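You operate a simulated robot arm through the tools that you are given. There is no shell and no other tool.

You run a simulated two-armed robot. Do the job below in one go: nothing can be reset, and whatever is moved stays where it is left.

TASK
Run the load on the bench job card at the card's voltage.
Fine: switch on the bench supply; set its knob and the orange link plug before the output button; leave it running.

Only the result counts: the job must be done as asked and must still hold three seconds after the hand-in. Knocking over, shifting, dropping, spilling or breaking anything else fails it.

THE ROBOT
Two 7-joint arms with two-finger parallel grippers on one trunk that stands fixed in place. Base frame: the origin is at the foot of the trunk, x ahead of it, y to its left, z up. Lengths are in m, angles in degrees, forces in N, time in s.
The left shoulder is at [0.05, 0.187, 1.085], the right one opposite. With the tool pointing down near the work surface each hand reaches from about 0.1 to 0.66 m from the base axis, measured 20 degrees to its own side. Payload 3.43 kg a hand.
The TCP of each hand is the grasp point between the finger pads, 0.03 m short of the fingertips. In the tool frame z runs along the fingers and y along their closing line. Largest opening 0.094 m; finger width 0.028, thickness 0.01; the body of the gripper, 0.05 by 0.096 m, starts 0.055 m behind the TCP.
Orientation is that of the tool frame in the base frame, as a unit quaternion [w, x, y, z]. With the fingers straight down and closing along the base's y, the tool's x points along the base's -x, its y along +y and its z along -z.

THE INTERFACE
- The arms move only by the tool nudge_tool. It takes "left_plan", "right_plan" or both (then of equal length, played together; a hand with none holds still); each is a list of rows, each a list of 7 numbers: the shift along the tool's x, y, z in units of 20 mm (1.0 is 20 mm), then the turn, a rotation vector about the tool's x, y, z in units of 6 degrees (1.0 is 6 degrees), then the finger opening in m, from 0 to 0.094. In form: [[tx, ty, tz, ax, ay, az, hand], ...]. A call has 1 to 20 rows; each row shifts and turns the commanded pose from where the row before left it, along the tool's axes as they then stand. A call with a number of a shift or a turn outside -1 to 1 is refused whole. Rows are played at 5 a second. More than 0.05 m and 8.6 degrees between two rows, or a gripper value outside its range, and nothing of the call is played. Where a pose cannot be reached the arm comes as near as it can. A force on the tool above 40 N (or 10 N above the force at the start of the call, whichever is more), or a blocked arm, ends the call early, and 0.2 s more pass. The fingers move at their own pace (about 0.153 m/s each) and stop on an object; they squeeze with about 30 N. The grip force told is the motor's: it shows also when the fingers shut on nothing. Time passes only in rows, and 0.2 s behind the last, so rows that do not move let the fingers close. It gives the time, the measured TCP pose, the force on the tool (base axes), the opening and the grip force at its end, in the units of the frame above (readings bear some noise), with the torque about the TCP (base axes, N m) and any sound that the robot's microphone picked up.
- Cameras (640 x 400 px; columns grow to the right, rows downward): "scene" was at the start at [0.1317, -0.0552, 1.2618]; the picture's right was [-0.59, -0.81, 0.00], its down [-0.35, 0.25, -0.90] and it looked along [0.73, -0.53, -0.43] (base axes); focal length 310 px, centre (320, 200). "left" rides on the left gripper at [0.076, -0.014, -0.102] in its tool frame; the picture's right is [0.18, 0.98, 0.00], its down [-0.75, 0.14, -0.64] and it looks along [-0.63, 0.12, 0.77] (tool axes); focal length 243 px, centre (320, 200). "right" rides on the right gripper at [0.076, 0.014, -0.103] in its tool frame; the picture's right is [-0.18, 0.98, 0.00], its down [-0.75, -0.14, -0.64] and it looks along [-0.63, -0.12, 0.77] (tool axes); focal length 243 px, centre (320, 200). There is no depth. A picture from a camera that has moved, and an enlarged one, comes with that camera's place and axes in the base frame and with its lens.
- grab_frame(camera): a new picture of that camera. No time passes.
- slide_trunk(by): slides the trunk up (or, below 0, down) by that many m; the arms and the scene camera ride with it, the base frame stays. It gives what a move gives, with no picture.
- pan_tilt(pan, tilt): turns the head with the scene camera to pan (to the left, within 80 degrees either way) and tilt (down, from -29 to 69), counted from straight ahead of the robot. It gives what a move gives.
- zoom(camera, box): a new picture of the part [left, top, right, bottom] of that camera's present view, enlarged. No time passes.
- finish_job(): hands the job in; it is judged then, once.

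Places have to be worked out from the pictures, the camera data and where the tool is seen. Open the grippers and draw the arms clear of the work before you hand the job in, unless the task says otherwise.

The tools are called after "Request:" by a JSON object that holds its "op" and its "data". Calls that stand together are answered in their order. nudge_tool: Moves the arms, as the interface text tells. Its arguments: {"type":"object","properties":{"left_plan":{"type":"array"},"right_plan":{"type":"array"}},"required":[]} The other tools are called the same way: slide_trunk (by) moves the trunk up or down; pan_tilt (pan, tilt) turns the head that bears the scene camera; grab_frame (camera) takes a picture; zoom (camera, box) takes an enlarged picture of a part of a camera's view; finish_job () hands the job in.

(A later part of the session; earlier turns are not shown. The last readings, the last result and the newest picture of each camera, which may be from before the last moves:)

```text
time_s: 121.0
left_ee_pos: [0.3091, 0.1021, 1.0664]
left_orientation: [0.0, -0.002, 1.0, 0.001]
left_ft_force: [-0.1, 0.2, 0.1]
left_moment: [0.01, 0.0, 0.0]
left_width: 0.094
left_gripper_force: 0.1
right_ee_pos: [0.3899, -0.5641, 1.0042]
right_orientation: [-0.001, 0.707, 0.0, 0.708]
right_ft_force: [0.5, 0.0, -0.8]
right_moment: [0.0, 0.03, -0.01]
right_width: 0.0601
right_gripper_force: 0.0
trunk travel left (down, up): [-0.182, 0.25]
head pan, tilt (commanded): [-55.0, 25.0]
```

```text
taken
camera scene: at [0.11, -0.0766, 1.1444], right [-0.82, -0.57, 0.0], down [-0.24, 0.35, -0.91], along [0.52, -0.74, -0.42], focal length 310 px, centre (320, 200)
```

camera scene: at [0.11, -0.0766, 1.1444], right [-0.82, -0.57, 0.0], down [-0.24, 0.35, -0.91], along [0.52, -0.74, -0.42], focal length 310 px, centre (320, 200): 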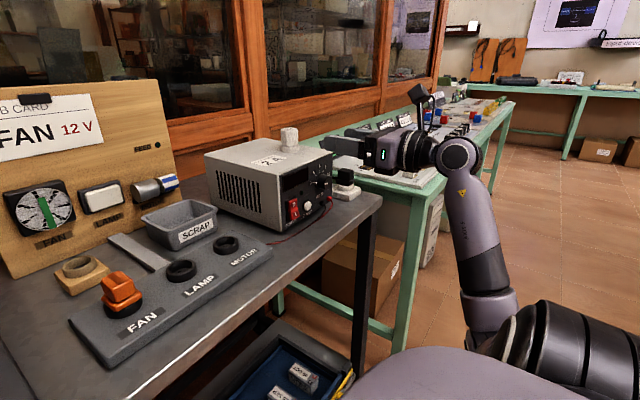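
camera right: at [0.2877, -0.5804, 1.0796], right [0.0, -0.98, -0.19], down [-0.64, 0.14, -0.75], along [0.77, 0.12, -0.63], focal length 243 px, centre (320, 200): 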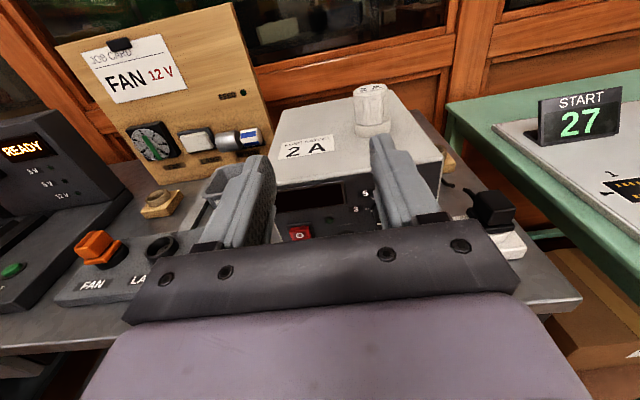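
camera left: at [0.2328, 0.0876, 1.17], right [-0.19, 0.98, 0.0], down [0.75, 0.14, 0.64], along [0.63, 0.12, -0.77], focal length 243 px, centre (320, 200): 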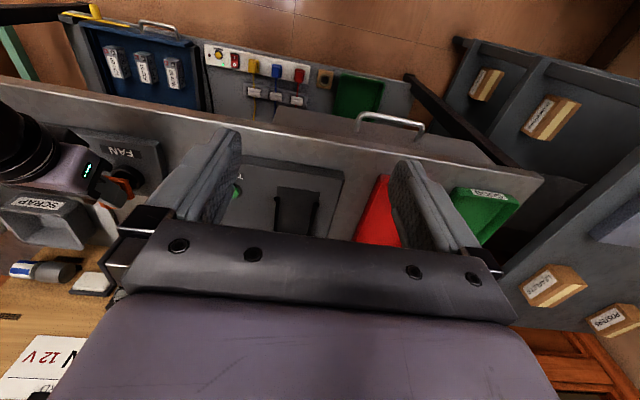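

The hand is horizontal above and in front of the supply with no reach problem. I zoom in on the supply panel and plug from the scene camera.

Request:
{"op": "zoom", "data": {"camera": "scene", "box": [270, 140, 370, 240]}}

Request:
{"op": "zoom", "data": {"camera": "scene", "box": [90, 260, 150, 320]}}

Request:
{"op": "zoom", "data": {"camera": "right", "box": [250, 150, 420, 250]}}

```text
4.00 times, centred on (320, 190) of scene
camera zoom: at [0.11, -0.0766, 1.1444], right [-0.82, -0.57, 0.0], down [-0.24, 0.35, -0.91], along [0.52, -0.74, -0.42], focal length 1242 px, centre (320, 240)
```

zoom: 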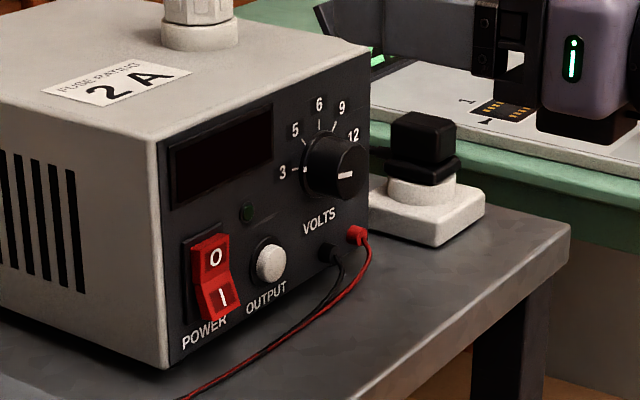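

```text
6.67 times, centred on (120, 290) of scene
camera zoom: at [0.11, -0.0766, 1.1444], right [-0.82, -0.57, 0.0], down [-0.24, 0.35, -0.91], along [0.52, -0.74, -0.42], focal length 2070 px, centre (1653, -400)
```

zoom: 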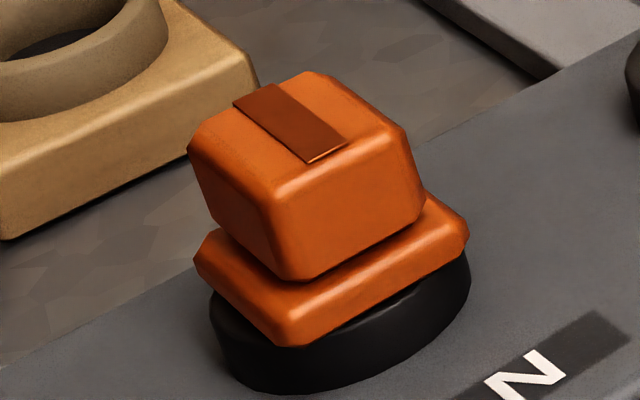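

```text
3.76 times, centred on (335, 200) of right
camera zoom: at [0.2877, -0.5801, 1.0795], right [0.0, -0.98, -0.19], down [-0.64, 0.14, -0.75], along [0.77, 0.12, -0.63], focal length 913 px, centre (264, 200)
```

zoom: 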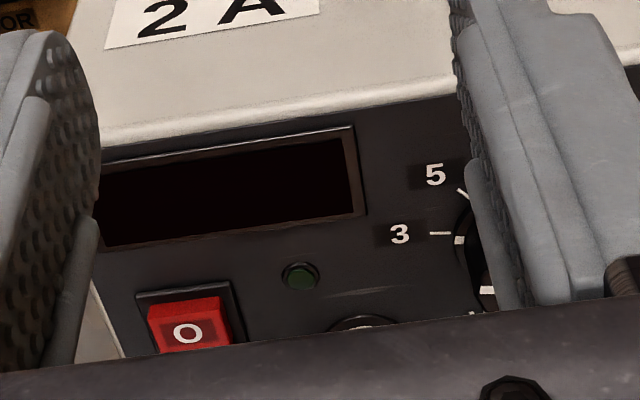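

I move the hand to y ≈ −0.615, z ≈ 0.955 with fingers wide open so the knob shows between them.

Request:
{"op": "nudge_tool", "data": {"right_plan": [[-0.83, 0.83, 0, 0, 0, 0, 0.094], [-0.83, 0.83, 0, 0, 0, 0, 0.094], [-0.83, 0.83, 0, 0, 0, 0, 0.094]]}}

Request:
{"op": "grab_frame", "data": {"camera": "right"}}

Request:
{"op": "zoom", "data": {"camera": "right", "box": [240, 110, 400, 215]}}

```text
time_s: 121.8
left_ee_pos: [0.3097, 0.102, 1.0668]
left_orientation: [-0.001, -0.001, 1.0, 0.0]
left_ft_force: [0.0, 0.0, 0.3]
left_moment: [0.0, -0.03, 0.0]
left_width: 0.0942
left_gripper_force: 0.0
right_ee_pos: [0.3864, -0.6147, 0.9533]
right_orientation: [-0.001, 0.706, 0.0, 0.708]
right_ft_force: [1.2, 0.6, -0.3]
right_moment: [0.02, -0.03, -0.01]
right_width: 0.094
right_gripper_force: 0.0
trunk travel left (down, up): [-0.182, 0.25]
head pan, tilt (commanded): [-55.0, 25.0]
```

```text
taken
camera right: at [0.2861, -0.6308, 1.0292], right [0.0, -0.98, -0.19], down [-0.64, 0.14, -0.75], along [0.77, 0.12, -0.63], focal length 243 px, centre (320, 200)
```

right: 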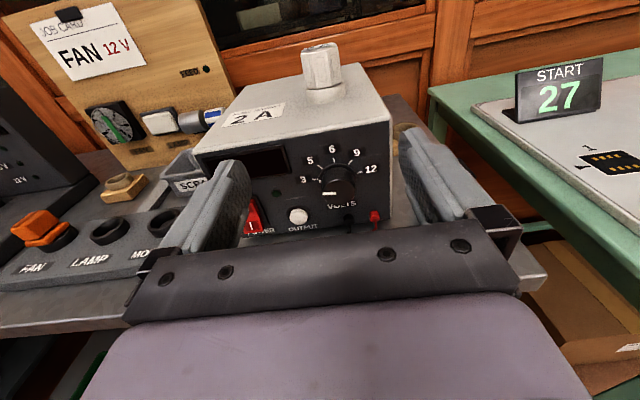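

```text
3.81 times, centred on (320, 162) of right
camera zoom: at [0.2861, -0.6308, 1.0292], right [0.0, -0.98, -0.19], down [-0.64, 0.14, -0.75], along [0.77, 0.12, -0.63], focal length 924 px, centre (320, 343)
```

zoom: 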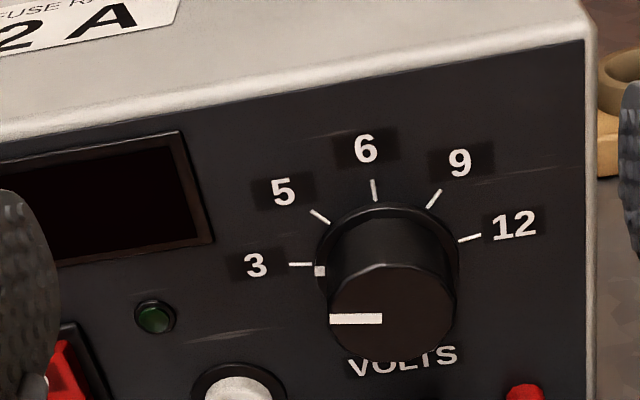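

The view is excellent: the dial ticks come out at −80°, −40°, 0, +40°, +80° about the knob centre (y = −0.6224, z = 0.8836), panel at x ≈ 0.4925, knob face x ≈ 0.47, pointer on 3. I need +160°; I go in front of the knob and pre-roll −80°.

Request:
{"op": "nudge_tool", "data": {"right_plan": [[-0.871, 0.096, 0.17, 0, 0, 0, 0.06], [-0.871, 0.096, 0.17, 0, 0, 0, 0.05], [-0.871, 0.096, 0.17, 0, 0, 0, 0.05], [-0.871, 0.096, 0.17, 0, 0, 0, 0.05], [0, 0, 0, 0, 0, -1, 0.05], [0, 0, 0, 0, 0, -1, 0.05], [0, 0, 0, 0, 0, -1, 0.05], [0, 0, 0, 0, 0, -1, 0.05], [0, 0, 0, 0, 0, -1, 0.05], [0, 0, 0, 0, 0, -1, 0.05], [0, 0, 0, 0, 0, -1, 0.05], [0, 0, 0, 0, 0, -1, 0.05], [0, 0, 0, 0, 0, -1, 0.05], [0, 0, 0, 0, 0, -1, 0.05], [0, 0, 0, 0, 0, -1, 0.05], [0, 0, 0, 0, 0, -1, 0.05], [0, 0, 0, 0, 0, -1, 0.05], [0, 0, 0, 0, 0, -0.333, 0.05]]}}

Request:
{"op": "grab_frame", "data": {"camera": "right"}}

Request:
{"op": "grab_frame", "data": {"camera": "scene"}}

```text
time_s: 125.6
left_ee_pos: [0.3093, 0.1017, 1.0678]
left_orientation: [0.0, -0.001, 1.0, 0.0]
left_ft_force: [-0.4, 0.0, 0.7]
left_moment: [0.01, 0.0, -0.02]
left_width: 0.0941
left_gripper_force: 0.0
right_ee_pos: [0.4028, -0.6212, 0.8823]
right_orientation: [0.455, 0.541, 0.454, 0.542]
right_ft_force: [-0.4, -1.0, -0.4]
right_moment: [-0.01, 0.0, 0.03]
right_width: 0.0501
right_gripper_force: 0.1
trunk travel left (down, up): [-0.182, 0.25]
head pan, tilt (commanded): [-55.0, 25.0]
```

```text
taken
camera right: at [0.3011, -0.5511, 0.91], right [0.0, -0.35, 0.94], down [-0.64, -0.72, -0.27], along [0.77, -0.6, -0.22], focal length 243 px, centre (320, 200)
```

right: 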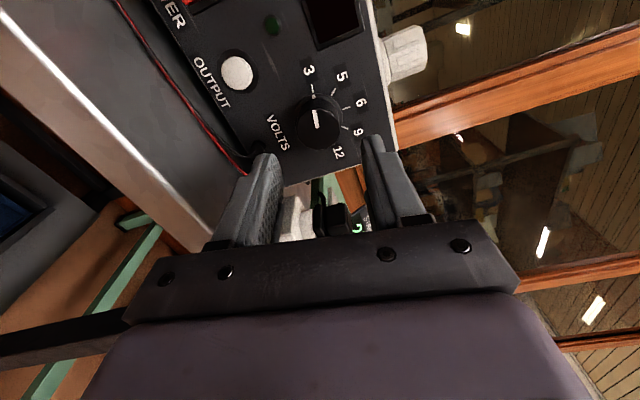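

```text
taken
camera scene: at [0.1099, -0.0767, 1.1444], right [-0.82, -0.57, 0.0], down [-0.24, 0.35, -0.91], along [0.52, -0.74, -0.42], focal length 310 px, centre (320, 200)
```

scene: 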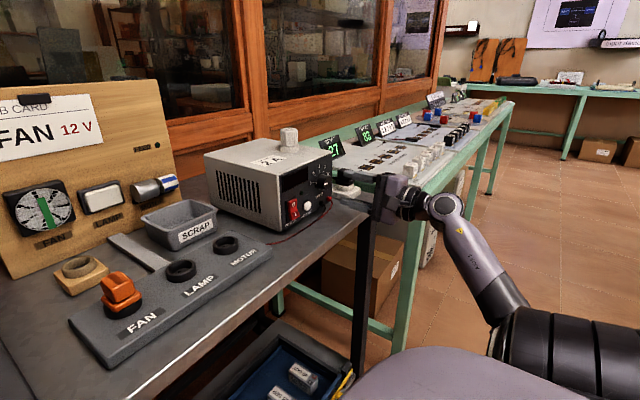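

I zoom to check the alignment of the knob with the tool axis (axis at the knob-face depth should appear at about (320, 132)).

Request:
{"op": "zoom", "data": {"camera": "right", "box": [270, 80, 370, 180]}}

```text
4.00 times, centred on (320, 130) of right
camera zoom: at [0.3011, -0.5511, 0.91], right [0.0, -0.35, 0.94], down [-0.64, -0.72, -0.27], along [0.77, -0.6, -0.22], focal length 970 px, centre (320, 480)
```

zoom: 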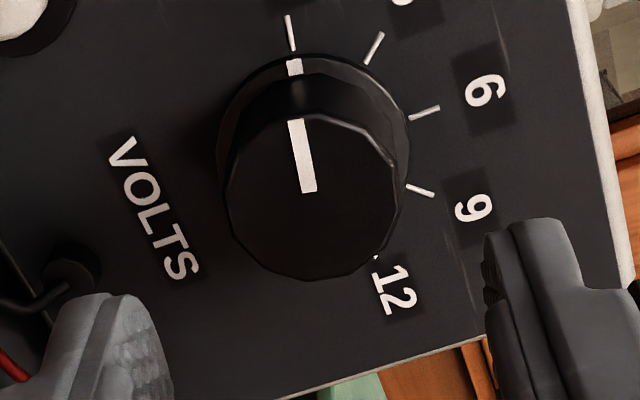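

Camera-derived TCP is (0.404, −0.6236, 0.883) and the knob axis ≈ (−0.6216, 0.883). I shift +2 mm in y and advance 50 mm so the fingers surround the knob, tips about 8 mm off the panel.

Request:
{"op": "nudge_tool", "data": {"right_plan": [[0.033, -0.006, 0.833, 0, 0, 0, 0.05], [0.033, -0.006, 0.833, 0, 0, 0, 0.05], [0.033, -0.006, 0.833, 0, 0, 0, 0.05], [0, 0, 0, 0, 0, 0, 0.05]]}}

Request:
{"op": "grab_frame", "data": {"camera": "right"}}

Request:
{"op": "zoom", "data": {"camera": "scene", "box": [270, 140, 410, 240]}}

```text
time_s: 126.6
left_ee_pos: [0.3092, 0.1005, 1.0666]
left_orientation: [0.0, -0.002, 1.0, 0.0]
left_ft_force: [-0.9, 0.0, -1.6]
left_moment: [0.0, 0.01, 0.02]
left_width: 0.094
left_gripper_force: 0.1
right_ee_pos: [0.4532, -0.6195, 0.8834]
right_orientation: [0.455, 0.542, 0.454, 0.542]
right_ft_force: [0.5, 0.2, -0.4]
right_moment: [-0.01, 0.02, -0.02]
right_width: 0.0498
right_gripper_force: 0.1
trunk travel left (down, up): [-0.182, 0.25]
head pan, tilt (commanded): [-55.0, 25.0]
```

```text
taken
camera right: at [0.3517, -0.5492, 0.9114], right [0.0, -0.35, 0.94], down [-0.64, -0.72, -0.27], along [0.77, -0.6, -0.23], focal length 243 px, centre (320, 200)
```

right: 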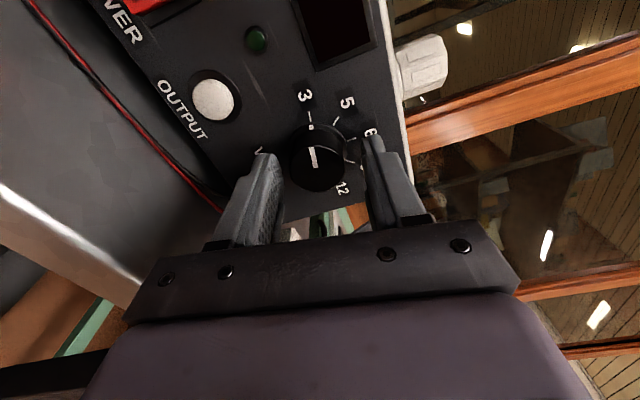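

```text
4.00 times, centred on (340, 190) of scene
camera zoom: at [0.11, -0.0767, 1.1444], right [-0.82, -0.57, 0.0], down [-0.24, 0.35, -0.91], along [0.52, -0.74, -0.42], focal length 1242 px, centre (240, 240)
```

zoom: 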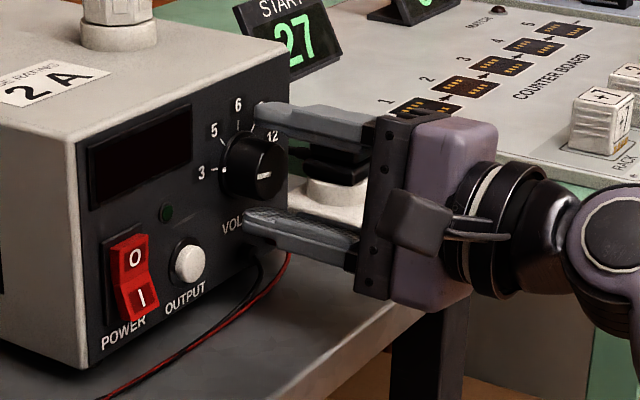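

Fingers are above and below the knob. I zoom the hand camera for centring before closing.

Request:
{"op": "zoom", "data": {"camera": "right", "box": [250, 90, 400, 230]}}

```text
2.86 times, centred on (325, 160) of right
camera zoom: at [0.3517, -0.5492, 0.9114], right [0.0, -0.35, 0.94], down [-0.64, -0.72, -0.27], along [0.77, -0.6, -0.23], focal length 693 px, centre (306, 314)
```

zoom: 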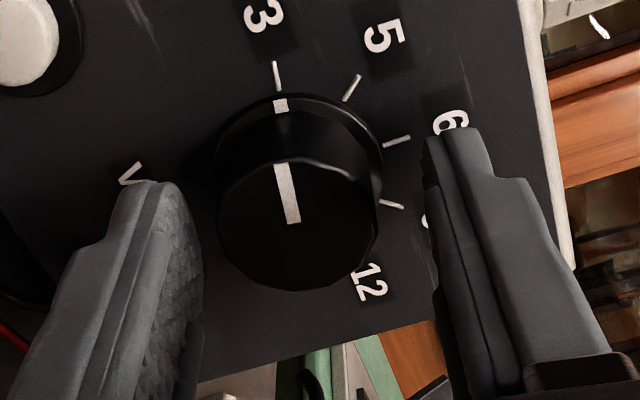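

Solving both views: the knob face is at x ≈ 0.474 and the axis is within 1 mm of the tool axis. I advance 2 mm, shift z −1 mm, and close on the knob.

Request:
{"op": "nudge_tool", "data": {"right_plan": [[0, -0.05, 0.1, 0, 0, 0, 0.05], [0, 0, 0, 0, 0, 0, 0.04], [0, 0, 0, 0, 0, 0, 0.02], [0, 0, 0, 0, 0, 0, 0.0], [0, 0, 0, 0, 0, 0, 0.0]]}}

Request:
{"op": "zoom", "data": {"camera": "right", "box": [250, 90, 400, 230]}}

```text
time_s: 127.8
left_ee_pos: [0.3101, 0.102, 1.0665]
left_orientation: [0.0, 0.0, 1.0, 0.001]
left_ft_force: [-0.4, 0.5, 0.4]
left_moment: [0.0, -0.01, 0.02]
left_width: 0.0938
left_gripper_force: 0.1
right_ee_pos: [0.4561, -0.6191, 0.8817]
right_orientation: [0.454, 0.542, 0.454, 0.542]
right_ft_force: [-1.2, 0.9, -2.5]
right_moment: [-0.02, 0.29, -0.07]
right_width: 0.0327
right_gripper_force: 45.1
trunk travel left (down, up): [-0.182, 0.25]
head pan, tilt (commanded): [-55.0, 25.0]
```

```text
2.86 times, centred on (325, 160) of right
camera zoom: at [0.3535, -0.5486, 0.9097], right [0.0, -0.35, 0.94], down [-0.64, -0.72, -0.27], along [0.77, -0.6, -0.23], focal length 693 px, centre (306, 314)
```

zoom: 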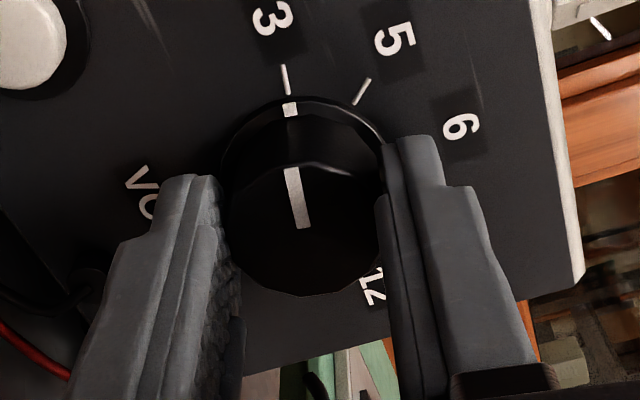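

The knob is gripped (0.0327). I turn +42° first and check that the pointer follows.

Request:
{"op": "nudge_tool", "data": {"right_plan": [[0, 0, 0, 0, 0, 1, 0.0], [0, 0, 0, 0, 0, 1, 0.0], [0, 0, 0, 0, 0, 1, 0.0], [0, 0, 0, 0, 0, 1, 0.0], [0, 0, 0, 0, 0, 1, 0.0], [0, 0, 0, 0, 0, 1, 0.0], [0, 0, 0, 0, 0, 1, 0.0]]}}

Request:
{"op": "zoom", "data": {"camera": "right", "box": [250, 90, 400, 230]}}

Request:
{"op": "zoom", "data": {"camera": "scene", "box": [270, 140, 410, 240]}}

```text
time_s: 129.4
left_ee_pos: [0.3097, 0.1019, 1.0664]
left_orientation: [0.001, -0.002, 1.0, -0.001]
left_ft_force: [0.0, 0.6, -0.2]
left_moment: [0.01, 0.02, 0.0]
left_width: 0.094
left_gripper_force: 0.1
right_ee_pos: [0.4548, -0.6183, 0.8826]
right_orientation: [0.228, 0.668, 0.229, 0.67]
right_ft_force: [7.2, 2.4, 2.9]
right_moment: [0.02, 0.71, -0.2]
right_width: 0.0328
right_gripper_force: 45.2
trunk travel left (down, up): [-0.182, 0.25]
head pan, tilt (commanded): [-55.0, 25.0]
```

```text
2.86 times, centred on (325, 160) of right
camera zoom: at [0.3535, -0.5858, 0.9514], right [0.0, -0.89, 0.46], down [-0.64, -0.35, -0.68], along [0.77, -0.29, -0.57], focal length 693 px, centre (306, 314)
```

zoom: 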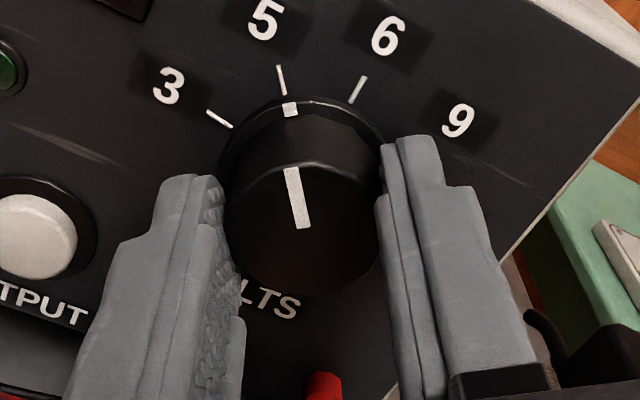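

```text
4.00 times, centred on (340, 190) of scene
camera zoom: at [0.1105, -0.0763, 1.1444], right [-0.82, -0.57, 0.0], down [-0.24, 0.35, -0.91], along [0.52, -0.74, -0.42], focal length 1242 px, centre (240, 240)
```

zoom: 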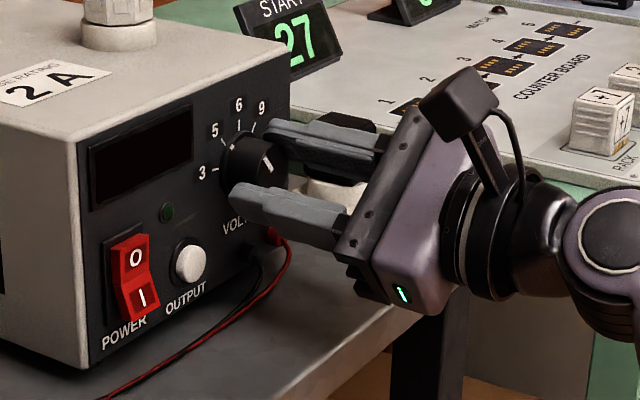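

The knob follows and points at 5 now. I turn another +38° to reach 6.

Request:
{"op": "nudge_tool", "data": {"right_plan": [[0, 0, 0, 0, 0, 1, 0.0], [0, 0, 0, 0, 0, 1, 0.0], [0, 0, 0, 0, 0, 1, 0.0], [0, 0, 0, 0, 0, 1, 0.0], [0, 0, 0, 0, 0, 1, 0.0], [0, 0, 0, 0, 0, 1, 0.0], [0, 0, 0, 0, 0, 0.333, 0.0]]}}

Request:
{"op": "zoom", "data": {"camera": "right", "box": [250, 90, 400, 230]}}

```text
time_s: 131.0
left_ee_pos: [0.3091, 0.101, 1.0667]
left_orientation: [0.0, -0.001, 1.0, 0.0]
left_ft_force: [-0.4, 0.1, 0.4]
left_moment: [0.02, 0.0, -0.02]
left_width: 0.0941
left_gripper_force: 0.1
right_ee_pos: [0.455, -0.6198, 0.8826]
right_orientation: [-0.002, 0.707, -0.001, 0.708]
right_ft_force: [1.2, -2.2, 1.7]
right_moment: [0.01, 0.27, -0.15]
right_width: 0.0325
right_gripper_force: 44.6
trunk travel left (down, up): [-0.182, 0.25]
head pan, tilt (commanded): [-55.0, 25.0]
```

```text
2.86 times, centred on (325, 160) of right
camera zoom: at [0.3535, -0.636, 0.9588], right [0.0, -0.98, -0.19], down [-0.64, 0.14, -0.75], along [0.77, 0.12, -0.63], focal length 693 px, centre (306, 314)
```

zoom: 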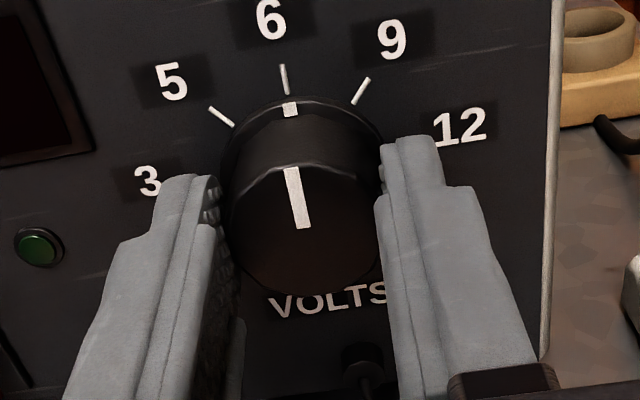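

Pointer is at 6. I open, back off 25 mm, roll back −80°, and re-approach for the second half-turn.

Request:
{"op": "nudge_tool", "data": {"right_plan": [[0, 0, 0, 0, 0, 0, 0.04], [0, 0, 0, 0, 0, 0, 0.05], [0, 0, -0.65, 0, 0, 0, 0.05], [0, 0, -0.65, 0, 0, 0, 0.05], [0, 0, 0, 0, 0, -1, 0.05], [0, 0, 0, 0, 0, -1, 0.05], [0, 0, 0, 0, 0, -1, 0.05], [0, 0, 0, 0, 0, -1, 0.05], [0, 0, 0, 0, 0, -1, 0.05], [0, 0, 0, 0, 0, -1, 0.05], [0, 0, 0, 0, 0, -1, 0.05], [0, 0, 0, 0, 0, -1, 0.05], [0, 0, 0, 0, 0, -1, 0.05], [0, 0, 0, 0, 0, -1, 0.05], [0, 0, 0, 0, 0, -1, 0.05], [0, 0, 0, 0, 0, -1, 0.05], [0, 0, 0, 0, 0, -1, 0.05], [0, 0, 0, 0, 0, -0.333, 0.05]]}}

Request:
{"op": "grab_frame", "data": {"camera": "right"}}

Request:
{"op": "zoom", "data": {"camera": "right", "box": [250, 80, 400, 220]}}

```text
time_s: 134.8
left_ee_pos: [0.309, 0.1012, 1.0676]
left_orientation: [0.0, -0.001, 1.0, -0.001]
left_ft_force: [0.6, -0.3, -0.3]
left_moment: [-0.01, 0.0, -0.01]
left_width: 0.094
left_gripper_force: 0.0
right_ee_pos: [0.4287, -0.6188, 0.882]
right_orientation: [0.454, 0.542, 0.454, 0.542]
right_ft_force: [0.1, -0.3, 0.1]
right_moment: [0.02, -0.01, 0.02]
right_width: 0.0502
right_gripper_force: 0.0
trunk travel left (down, up): [-0.182, 0.25]
head pan, tilt (commanded): [-55.0, 25.0]
```

```text
taken
camera right: at [0.327, -0.5487, 0.9098], right [0.0, -0.35, 0.94], down [-0.64, -0.72, -0.27], along [0.77, -0.6, -0.22], focal length 243 px, centre (320, 200)
```

right: 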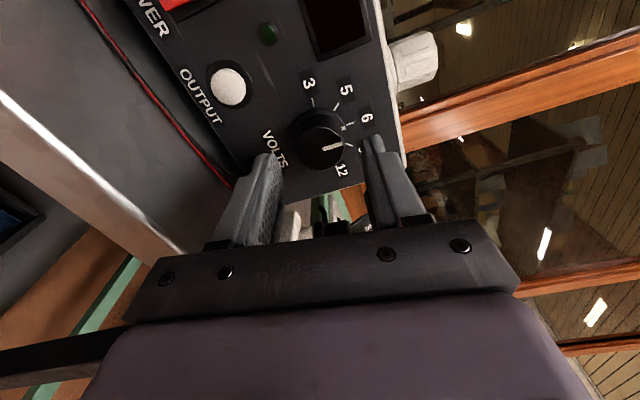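

```text
2.86 times, centred on (325, 150) of right
camera zoom: at [0.327, -0.5487, 0.9098], right [0.0, -0.35, 0.94], down [-0.64, -0.72, -0.27], along [0.77, -0.6, -0.22], focal length 693 px, centre (306, 343)
```

zoom: 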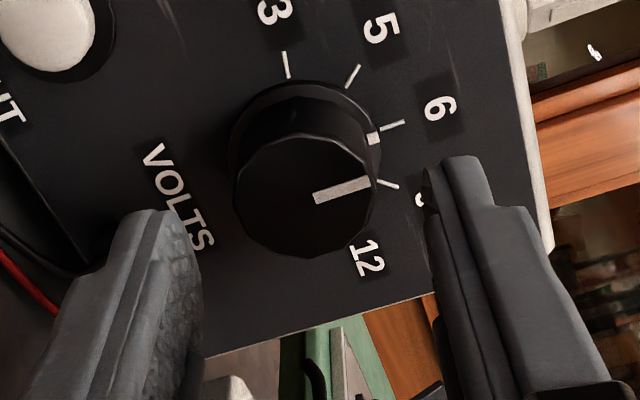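

Pointer is a few degrees past 6. I re-approach, grip, and turn +78° toward 12.

Request:
{"op": "nudge_tool", "data": {"right_plan": [[0, 0, 0.65, 0, 0, 0, 0.05], [0, 0, 0.65, 0, 0, 0, 0.05], [0, 0, 0, 0, 0, 0, 0.04], [0, 0, 0, 0, 0, 0, 0.02], [0, 0, 0, 0, 0, 0, 0.0], [0, 0, 0, 0, 0, 0, 0.0]]}}

Request:
{"op": "nudge_tool", "data": {"right_plan": [[0, 0, 0, 0, 0, 1, 0.0], [0, 0, 0, 0, 0, 1, 0.0], [0, 0, 0, 0, 0, 1, 0.0], [0, 0, 0, 0, 0, 1, 0.0], [0, 0, 0, 0, 0, 1, 0.0], [0, 0, 0, 0, 0, 1, 0.0], [0, 0, 0, 0, 0, 1, 0.0], [0, 0, 0, 0, 0, 1, 0.0], [0, 0, 0, 0, 0, 1, 0.0], [0, 0, 0, 0, 0, 1, 0.0], [0, 0, 0, 0, 0, 1, 0.0]]}}

Request:
{"op": "zoom", "data": {"camera": "right", "box": [250, 80, 400, 220]}}

```text
time_s: 136.2
left_ee_pos: [0.3094, 0.1009, 1.0657]
left_orientation: [0.0, -0.001, 1.0, 0.0]
left_ft_force: [0.3, 0.4, 0.8]
left_moment: [-0.01, 0.0, 0.04]
left_width: 0.0937
left_gripper_force: 0.1
right_ee_pos: [0.4548, -0.6189, 0.8822]
right_orientation: [0.454, 0.542, 0.454, 0.542]
right_ft_force: [-0.5, -0.3, 0.4]
right_moment: [0.0, 0.37, 0.11]
right_width: 0.0333
right_gripper_force: 45.1
trunk travel left (down, up): [-0.182, 0.25]
head pan, tilt (commanded): [-55.0, 25.0]
```

```text
time_s: 138.6
left_ee_pos: [0.3081, 0.1011, 1.066]
left_orientation: [0.002, 0.0, 1.0, 0.0]
left_ft_force: [0.3, 0.6, -0.9]
left_moment: [0.0, -0.01, -0.01]
left_width: 0.094
left_gripper_force: 0.1
right_ee_pos: [0.4546, -0.6204, 0.8828]
right_orientation: [0.085, 0.701, 0.085, 0.703]
right_ft_force: [-7.0, 0.8, 1.0]
right_moment: [0.0, 1.32, 0.12]
right_width: 0.0334
right_gripper_force: 44.8
trunk travel left (down, up): [-0.182, 0.25]
head pan, tilt (commanded): [-55.0, 25.0]
```

```text
2.86 times, centred on (325, 150) of right
camera zoom: at [0.3534, -0.6171, 0.96], right [0.0, -1.0, 0.06], down [-0.64, -0.04, -0.77], along [0.77, -0.04, -0.64], focal length 693 px, centre (306, 343)
```

zoom: 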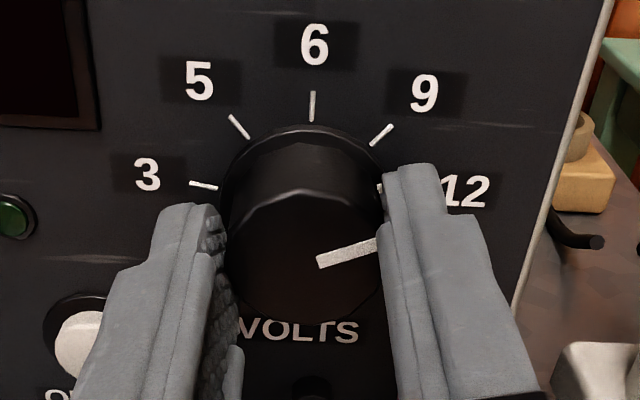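

Pointer is at ≈ 70°. I turn another 10° to bring it onto the 12 mark.

Request:
{"op": "nudge_tool", "data": {"right_plan": [[0, 0, 0, 0, 0, 1, 0.0], [0, 0, 0, 0, 0, 0.667, 0.0], [0, 0, 0, 0, 0, 0, 0.0]]}}

Request:
{"op": "zoom", "data": {"camera": "right", "box": [250, 80, 400, 220]}}

Request:
{"op": "zoom", "data": {"camera": "scene", "box": [290, 150, 370, 220]}}

```text
time_s: 139.4
left_ee_pos: [0.3105, 0.1013, 1.067]
left_orientation: [0.0, -0.001, 1.0, 0.0]
left_ft_force: [-0.2, 0.2, 0.1]
left_moment: [0.0, -0.02, 0.02]
left_width: 0.0939
left_gripper_force: 0.0
right_ee_pos: [0.4557, -0.6199, 0.8825]
right_orientation: [0.025, 0.706, 0.023, 0.708]
right_ft_force: [5.9, -7.1, 2.7]
right_moment: [-0.01, 0.65, -0.01]
right_width: 0.0333
right_gripper_force: 44.6
trunk travel left (down, up): [-0.182, 0.25]
head pan, tilt (commanded): [-55.0, 25.0]
```

```text
2.86 times, centred on (325, 150) of right
camera zoom: at [0.3533, -0.6304, 0.9595], right [0.0, -0.99, -0.12], down [-0.64, 0.09, -0.76], along [0.77, 0.07, -0.64], focal length 693 px, centre (306, 343)
```

zoom: 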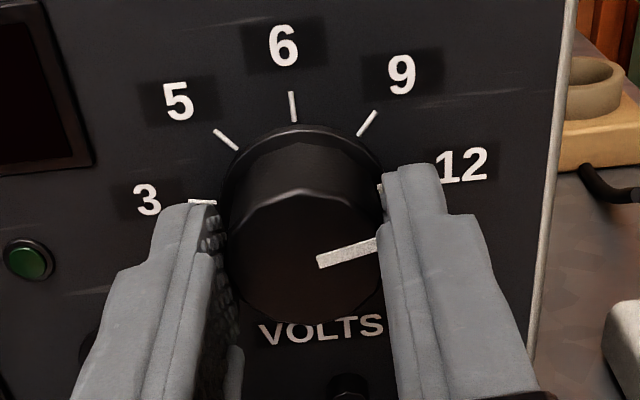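

```text
5.71 times, centred on (330, 185) of scene
camera zoom: at [0.1104, -0.0771, 1.1443], right [-0.82, -0.57, 0.0], down [-0.24, 0.35, -0.91], along [0.52, -0.74, -0.42], focal length 1774 px, centre (263, 286)
```

zoom: 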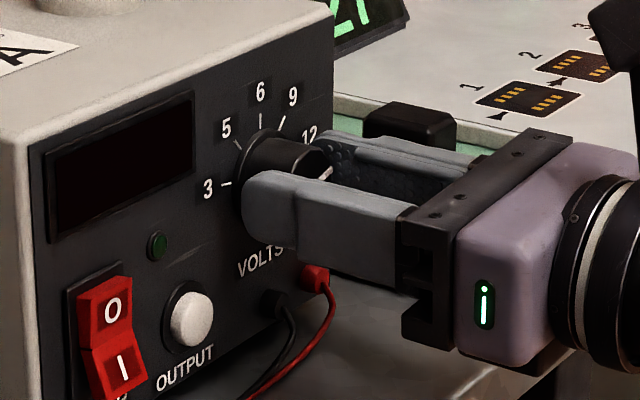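

That should be ≈ 80°. I open the fingers, back off 30 mm and view the pointer.

Request:
{"op": "nudge_tool", "data": {"right_plan": [[0, 0, 0, 0, 0, 0, 0.04], [0, 0, 0, 0, 0, 0, 0.055], [0, 0, -0.75, 0, 0, 0, 0.06], [0, 0, -0.75, 0, 0, 0, 0.08]]}}

Request:
{"op": "zoom", "data": {"camera": "right", "box": [250, 80, 400, 220]}}

Request:
{"op": "zoom", "data": {"camera": "scene", "box": [290, 150, 370, 220]}}

```text
time_s: 140.4
left_ee_pos: [0.3107, 0.1029, 1.067]
left_orientation: [0.0, -0.001, 1.0, 0.0]
left_ft_force: [-0.7, 0.1, 0.1]
left_moment: [-0.03, 0.0, 0.0]
left_width: 0.0936
left_gripper_force: 0.1
right_ee_pos: [0.4241, -0.6194, 0.8815]
right_orientation: [0.024, 0.706, 0.024, 0.707]
right_ft_force: [0.6, -1.3, 0.7]
right_moment: [0.0, 0.03, 0.02]
right_width: 0.0797
right_gripper_force: 0.0
trunk travel left (down, up): [-0.182, 0.25]
head pan, tilt (commanded): [-55.0, 25.0]
```

```text
2.86 times, centred on (325, 150) of right
camera zoom: at [0.3225, -0.6302, 0.9588], right [0.0, -0.99, -0.12], down [-0.64, 0.09, -0.76], along [0.77, 0.07, -0.64], focal length 693 px, centre (306, 343)
```

zoom: 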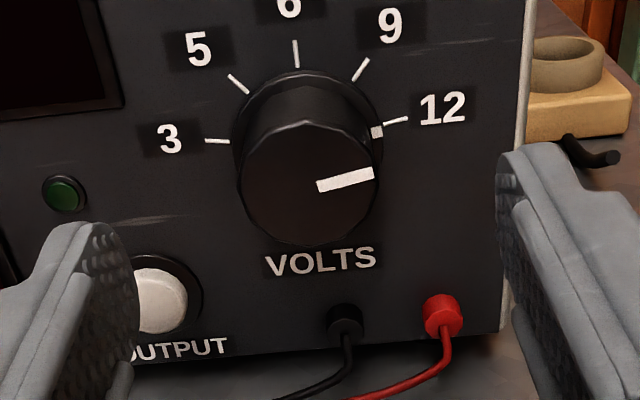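

```text
5.71 times, centred on (330, 185) of scene
camera zoom: at [0.11, -0.0767, 1.1444], right [-0.82, -0.57, 0.0], down [-0.24, 0.35, -0.91], along [0.52, -0.74, -0.42], focal length 1774 px, centre (263, 286)
```

zoom: 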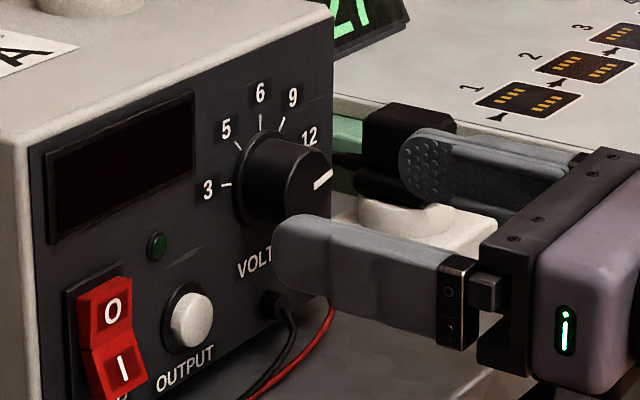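

The pointer computes to ≈ 81° – on the 12 mark. Next the POWER rocker ("I" half at ≈ (0.480, −0.517, 0.844)). I back off and move sideways to y ≈ −0.516 to view it between the fingers.

Request:
{"op": "nudge_tool", "data": {"right_plan": [[0, 0, -1, 0, 0, 0, 0.094], [0, 0, -1, 0, 0, 0.65, 0.094], [0.3, -1, 0, 0, 0, 0, 0.094], [0.3, -1, 0, 0, 0, 0, 0.094], [0.3, -1, 0, 0, 0, 0, 0.094], [0, -1, 0, 0, 0, 0, 0.094], [0, -1, 0, 0, 0, 0, 0.094]]}}

Request:
{"op": "grab_frame", "data": {"camera": "right"}}

Request:
{"op": "zoom", "data": {"camera": "right", "box": [250, 80, 400, 210]}}

```text
time_s: 142.0
left_ee_pos: [0.3094, 0.1019, 1.0668]
left_orientation: [0.0, -0.002, 1.0, 0.0]
left_ft_force: [-0.6, -1.9, -0.5]
left_moment: [-0.01, -0.02, 0.0]
left_width: 0.0939
left_gripper_force: 0.1
right_ee_pos: [0.3847, -0.5205, 0.9005]
right_orientation: [0.001, 0.707, -0.001, 0.708]
right_ft_force: [0.3, 1.0, -0.4]
right_moment: [0.03, 0.0, -0.01]
right_width: 0.0938
right_gripper_force: 0.1
trunk travel left (down, up): [-0.182, 0.25]
head pan, tilt (commanded): [-55.0, 25.0]
```

```text
taken
camera right: at [0.2838, -0.5358, 0.977], right [0.0, -0.98, -0.18], down [-0.64, 0.14, -0.75], along [0.77, 0.12, -0.63], focal length 243 px, centre (320, 200)
```

right: 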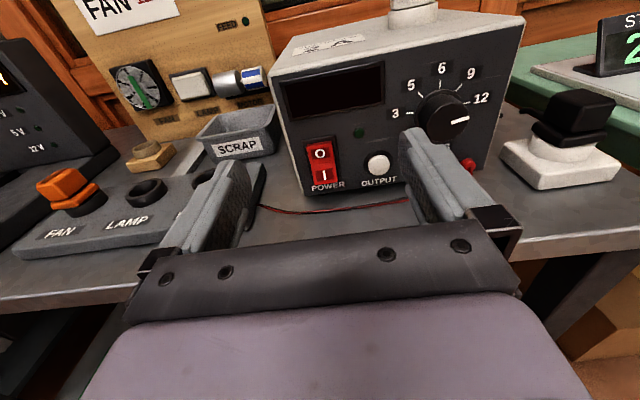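

```text
3.08 times, centred on (325, 145) of right
camera zoom: at [0.2838, -0.5358, 0.977], right [0.0, -0.98, -0.18], down [-0.64, 0.14, -0.75], along [0.77, 0.12, -0.63], focal length 746 px, centre (305, 369)
```

zoom: 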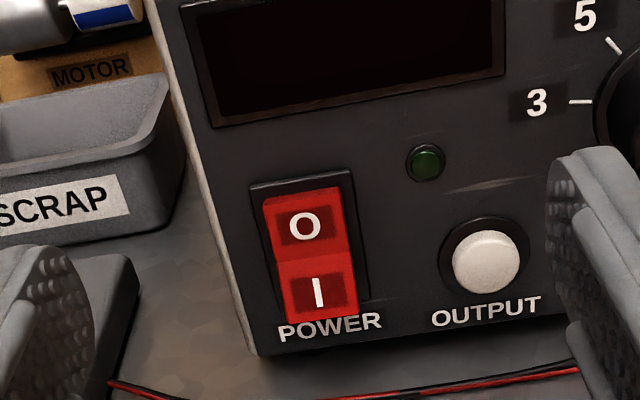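

Clear view: the "I" half is at ≈ (0.4797, −0.516, 0.845), OUTPUT button ≈ (0.487, −0.5695, 0.844). I close the fingers as a poker and line up at y = −0.516, z = 0.842, still 60 mm short.

Request:
{"op": "nudge_tool", "data": {"right_plan": [[0, 0, 0, 0, 0, 0, 0.04], [-0.983, -0.097, 0, 0, 0, 0, 0.0], [-0.983, -0.097, 0, 0, 0, 0, 0.0], [-0.983, -0.097, 0, 0, 0, 0, 0.0], [0, 0, 1, 0, 0, 0, 0.0], [0, 0, 0.8, 0, 0, 0, 0.0]]}}

Request:
{"op": "grab_frame", "data": {"camera": "right"}}

Request:
{"op": "zoom", "data": {"camera": "right", "box": [250, 80, 400, 210]}}

Request:
{"op": "zoom", "data": {"camera": "scene", "box": [260, 150, 370, 240]}}

```text
time_s: 143.4
left_ee_pos: [0.3087, 0.1022, 1.0665]
left_orientation: [0.0, 0.0, 1.0, 0.0]
left_ft_force: [-0.6, 0.8, 0.7]
left_moment: [0.01, 0.0, 0.03]
left_width: 0.0942
left_gripper_force: 0.1
right_ee_pos: [0.4202, -0.5125, 0.842]
right_orientation: [0.0, 0.707, 0.0, 0.707]
right_ft_force: [0.3, -0.3, -0.4]
right_moment: [-0.02, 0.01, 0.02]
right_width: 0.0002
right_gripper_force: 29.8
trunk travel left (down, up): [-0.182, 0.25]
head pan, tilt (commanded): [-55.0, 25.0]
```

```text
taken
camera right: at [0.3189, -0.5286, 0.9171], right [0.0, -0.98, -0.18], down [-0.64, 0.14, -0.75], along [0.77, 0.12, -0.63], focal length 243 px, centre (320, 200)
```

right: 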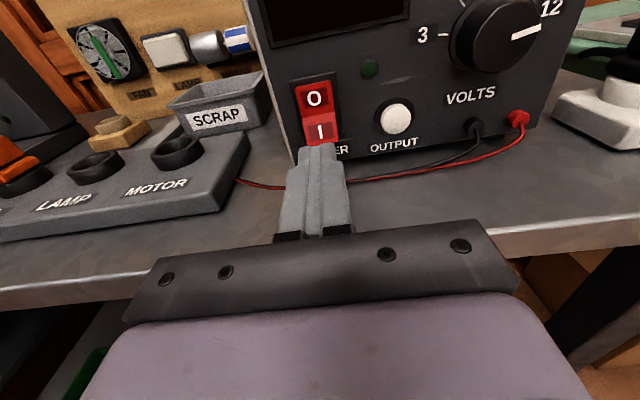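

```text
3.08 times, centred on (325, 145) of right
camera zoom: at [0.3189, -0.5286, 0.9171], right [0.0, -0.98, -0.18], down [-0.64, 0.14, -0.75], along [0.77, 0.12, -0.63], focal length 746 px, centre (305, 369)
```

zoom: 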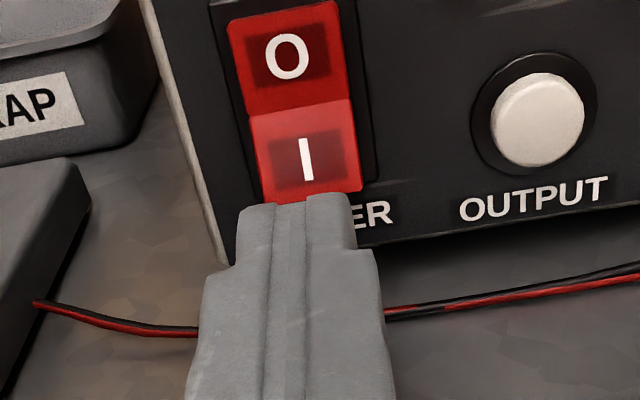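

```text
4.44 times, centred on (315, 195) of scene
camera zoom: at [0.1099, -0.0767, 1.1444], right [-0.82, -0.57, 0.0], down [-0.24, 0.35, -0.91], along [0.52, -0.74, -0.42], focal length 1380 px, centre (342, 222)
```

zoom: 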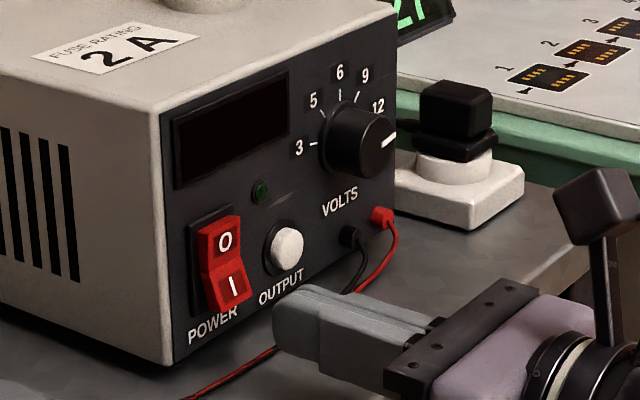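

Aligned: tip at x ≈ 0.452 in front of the "I" half. I advance 24 mm, then push in small steps.

Request:
{"op": "nudge_tool", "data": {"right_plan": [[0, 0, 0.6, 0, 0, 0, 0.0], [0, 0, 0.6, 0, 0, 0, 0.0], [0, 0, 0.2, 0, 0, 0, 0.0], [0, 0, 0.2, 0, 0, 0, 0.0]]}}

Request:
{"op": "zoom", "data": {"camera": "right", "box": [250, 60, 400, 210]}}

Request:
{"op": "zoom", "data": {"camera": "scene", "box": [270, 160, 350, 230]}}

```text
time_s: 144.4
left_ee_pos: [0.3109, 0.1016, 1.0669]
left_orientation: [0.0, -0.001, 1.0, 0.0]
left_ft_force: [-0.1, -0.6, -0.6]
left_moment: [0.01, 0.0, 0.0]
left_width: 0.094
left_gripper_force: 0.1
right_ee_pos: [0.4534, -0.5131, 0.8398]
right_orientation: [0.001, 0.706, 0.0, 0.708]
right_ft_force: [-0.6, -0.5, 0.1]
right_moment: [0.0, 0.06, 0.01]
right_width: 0.0
right_gripper_force: 30.7
trunk travel left (down, up): [-0.182, 0.25]
head pan, tilt (commanded): [-55.0, 25.0]
```

```text
2.67 times, centred on (325, 135) of right
camera zoom: at [0.3512, -0.5291, 0.9171], right [0.0, -0.98, -0.18], down [-0.64, 0.14, -0.75], along [0.77, 0.12, -0.63], focal length 647 px, centre (307, 373)
```

zoom: 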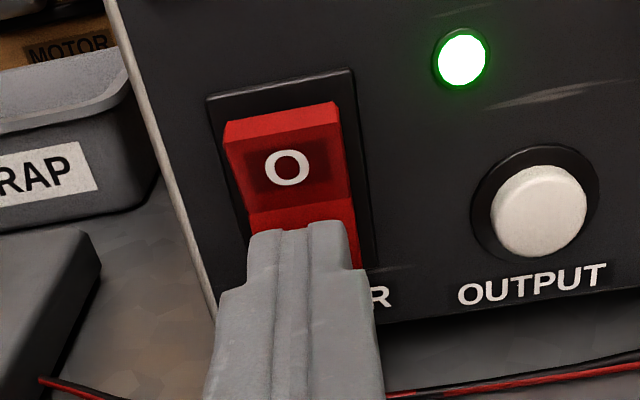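

```text
5.71 times, centred on (310, 195) of scene
camera zoom: at [0.1099, -0.0767, 1.1444], right [-0.82, -0.57, 0.0], down [-0.24, 0.35, -0.91], along [0.52, -0.74, -0.42], focal length 1774 px, centre (377, 229)
```

zoom: 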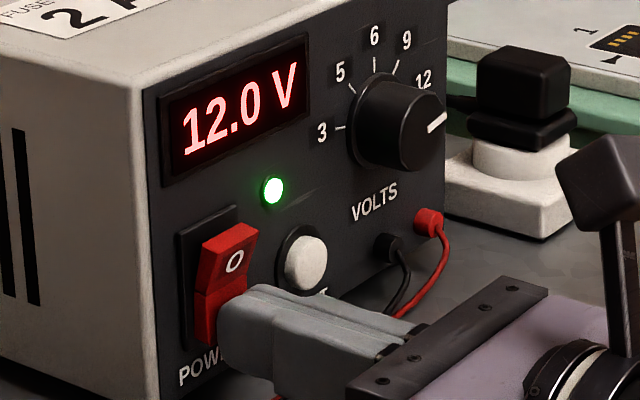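

The supply is on and displays 12.0 V. I back off and check the board (FEED lamp) and plug before pressing OUTPUT.

Request:
{"op": "nudge_tool", "data": {"right_plan": [[0, 0, -0.8, 0, 0, 0, 0.0], [0, 0, -0.8, 0, 0, 0, 0.0]]}}

Request:
{"op": "pan_tilt", "data": {"pan": -30, "tilt": 30}}

Request:
{"op": "grab_frame", "data": {"camera": "scene"}}

Request:
{"op": "zoom", "data": {"camera": "scene", "box": [200, 40, 400, 240]}}

```text
time_s: 145.0
left_ee_pos: [0.3096, 0.1026, 1.0672]
left_orientation: [0.0, -0.001, 1.0, 0.0]
left_ft_force: [-0.5, 0.3, -0.4]
left_moment: [-0.02, -0.03, -0.03]
left_width: 0.0938
left_gripper_force: 0.1
right_ee_pos: [0.4206, -0.514, 0.8417]
right_orientation: [-0.001, 0.706, 0.002, 0.708]
right_ft_force: [-0.1, 0.2, 0.4]
right_moment: [0.03, 0.0, 0.02]
right_width: 0.0
right_gripper_force: 30.0
trunk travel left (down, up): [-0.182, 0.25]
head pan, tilt (commanded): [-55.0, 25.0]
```

```text
time_s: 145.9
left_ee_pos: [0.309, 0.1022, 1.0654]
left_orientation: [-0.001, -0.001, 1.0, 0.0]
left_ft_force: [0.2, 0.4, 0.3]
left_moment: [-0.02, -0.01, -0.02]
left_width: 0.094
left_gripper_force: 0.0
right_ee_pos: [0.4208, -0.5142, 0.8416]
right_orientation: [-0.001, 0.707, 0.001, 0.708]
right_ft_force: [-0.3, -0.4, 0.5]
right_moment: [0.04, -0.02, 0.01]
right_width: 0.0
right_gripper_force: 29.8
trunk travel left (down, up): [-0.182, 0.25]
head pan, tilt (commanded): [-30.0, 30.0]
```

```text
taken
camera scene: at [0.1354, -0.0465, 1.1364], right [-0.5, -0.87, 0.0], down [-0.43, 0.25, -0.87], along [0.75, -0.43, -0.5], focal length 310 px, centre (320, 200)
```

scene: 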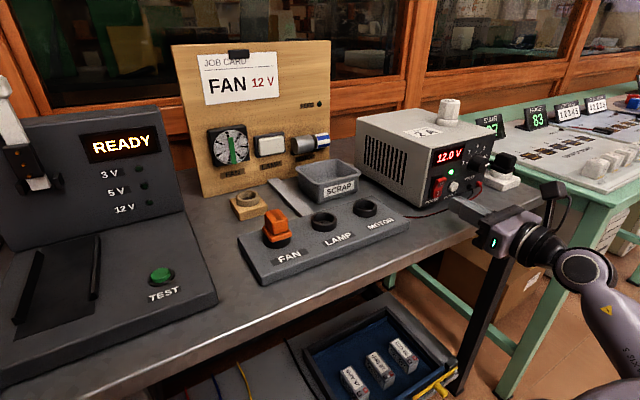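

```text
2.00 times, centred on (300, 140) of scene
camera zoom: at [0.1354, -0.0465, 1.1364], right [-0.5, -0.87, 0.0], down [-0.43, 0.25, -0.87], along [0.75, -0.43, -0.5], focal length 621 px, centre (360, 320)
```

zoom: 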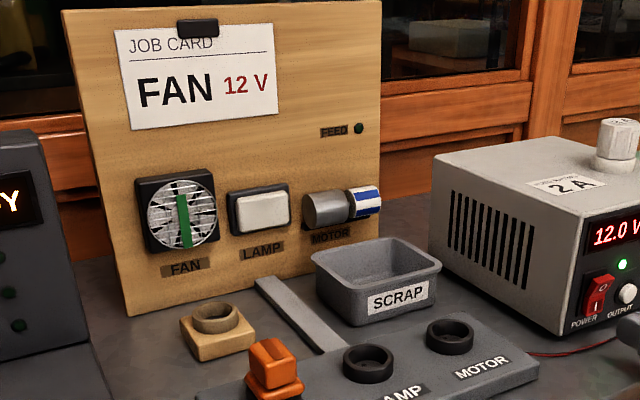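

FEED is dark (as expected before output). I zoom on the plug for a seating check.

Request:
{"op": "zoom", "data": {"camera": "scene", "box": [250, 195, 310, 260]}}

Request:
{"op": "zoom", "data": {"camera": "left", "box": [85, 135, 165, 215]}}

```text
6.15 times, centred on (280, 228) of scene
camera zoom: at [0.1354, -0.0465, 1.1364], right [-0.5, -0.87, 0.0], down [-0.43, 0.25, -0.87], along [0.75, -0.43, -0.5], focal length 1911 px, centre (566, 31)
```

zoom: 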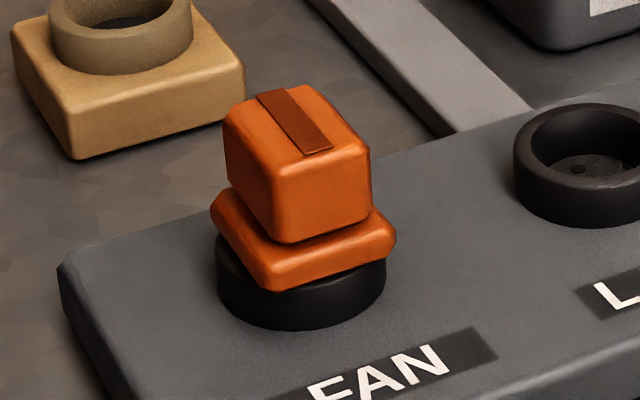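

```text
5.00 times, centred on (125, 175) of left
camera zoom: at [0.2327, 0.0878, 1.17], right [-0.19, 0.98, 0.0], down [0.75, 0.14, 0.64], along [0.63, 0.12, -0.77], focal length 1213 px, centre (1295, 325)
```

zoom: 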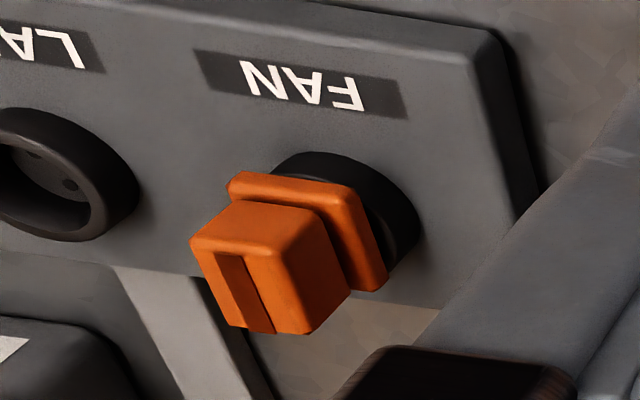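

The plug looks well seated (handle top ≈ 0.870). Now I line up with the OUTPUT button: y −55 mm, z +3 mm.

Request:
{"op": "nudge_tool", "data": {"right_plan": [[0.05, 0.917, 0, 0, 0, 0, 0.0], [0.05, 0.917, 0, 0, 0, 0, 0.0], [0.05, 0.917, 0, 0, 0, 0, 0.0], [0, 0, 0, 0, 0, 0, 0.0]]}}

Request:
{"op": "grab_frame", "data": {"camera": "right"}}

Request:
{"op": "zoom", "data": {"camera": "right", "box": [250, 60, 400, 210]}}

```text
time_s: 146.9
left_ee_pos: [0.3091, 0.1009, 1.0665]
left_orientation: [0.0, 0.0, 1.0, 0.0]
left_ft_force: [-0.1, 0.0, 0.6]
left_moment: [0.04, 0.0, -0.01]
left_width: 0.0938
left_gripper_force: 0.0
right_ee_pos: [0.4221, -0.5708, 0.8444]
right_orientation: [0.0, 0.707, 0.0, 0.708]
right_ft_force: [0.2, 0.8, -0.1]
right_moment: [0.0, 0.01, -0.01]
right_width: 0.0
right_gripper_force: 29.9
trunk travel left (down, up): [-0.182, 0.25]
head pan, tilt (commanded): [-30.0, 30.0]
```

```text
taken
camera right: at [0.3189, -0.5864, 0.9211], right [0.0, -0.98, -0.18], down [-0.64, 0.14, -0.75], along [0.77, 0.12, -0.63], focal length 243 px, centre (320, 200)
```

right: 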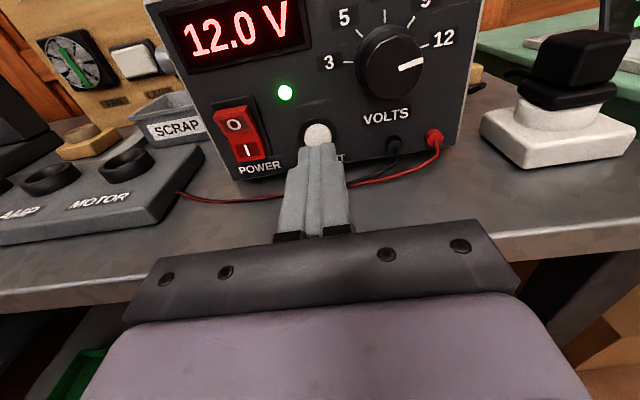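

```text
2.67 times, centred on (325, 135) of right
camera zoom: at [0.3189, -0.5864, 0.9211], right [0.0, -0.98, -0.18], down [-0.64, 0.14, -0.75], along [0.77, 0.12, -0.63], focal length 647 px, centre (307, 373)
```

zoom: 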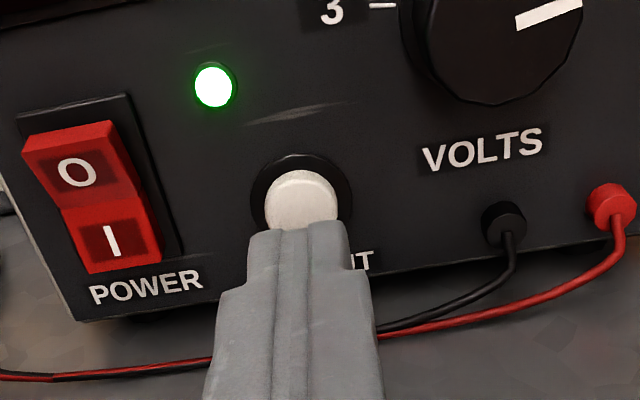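

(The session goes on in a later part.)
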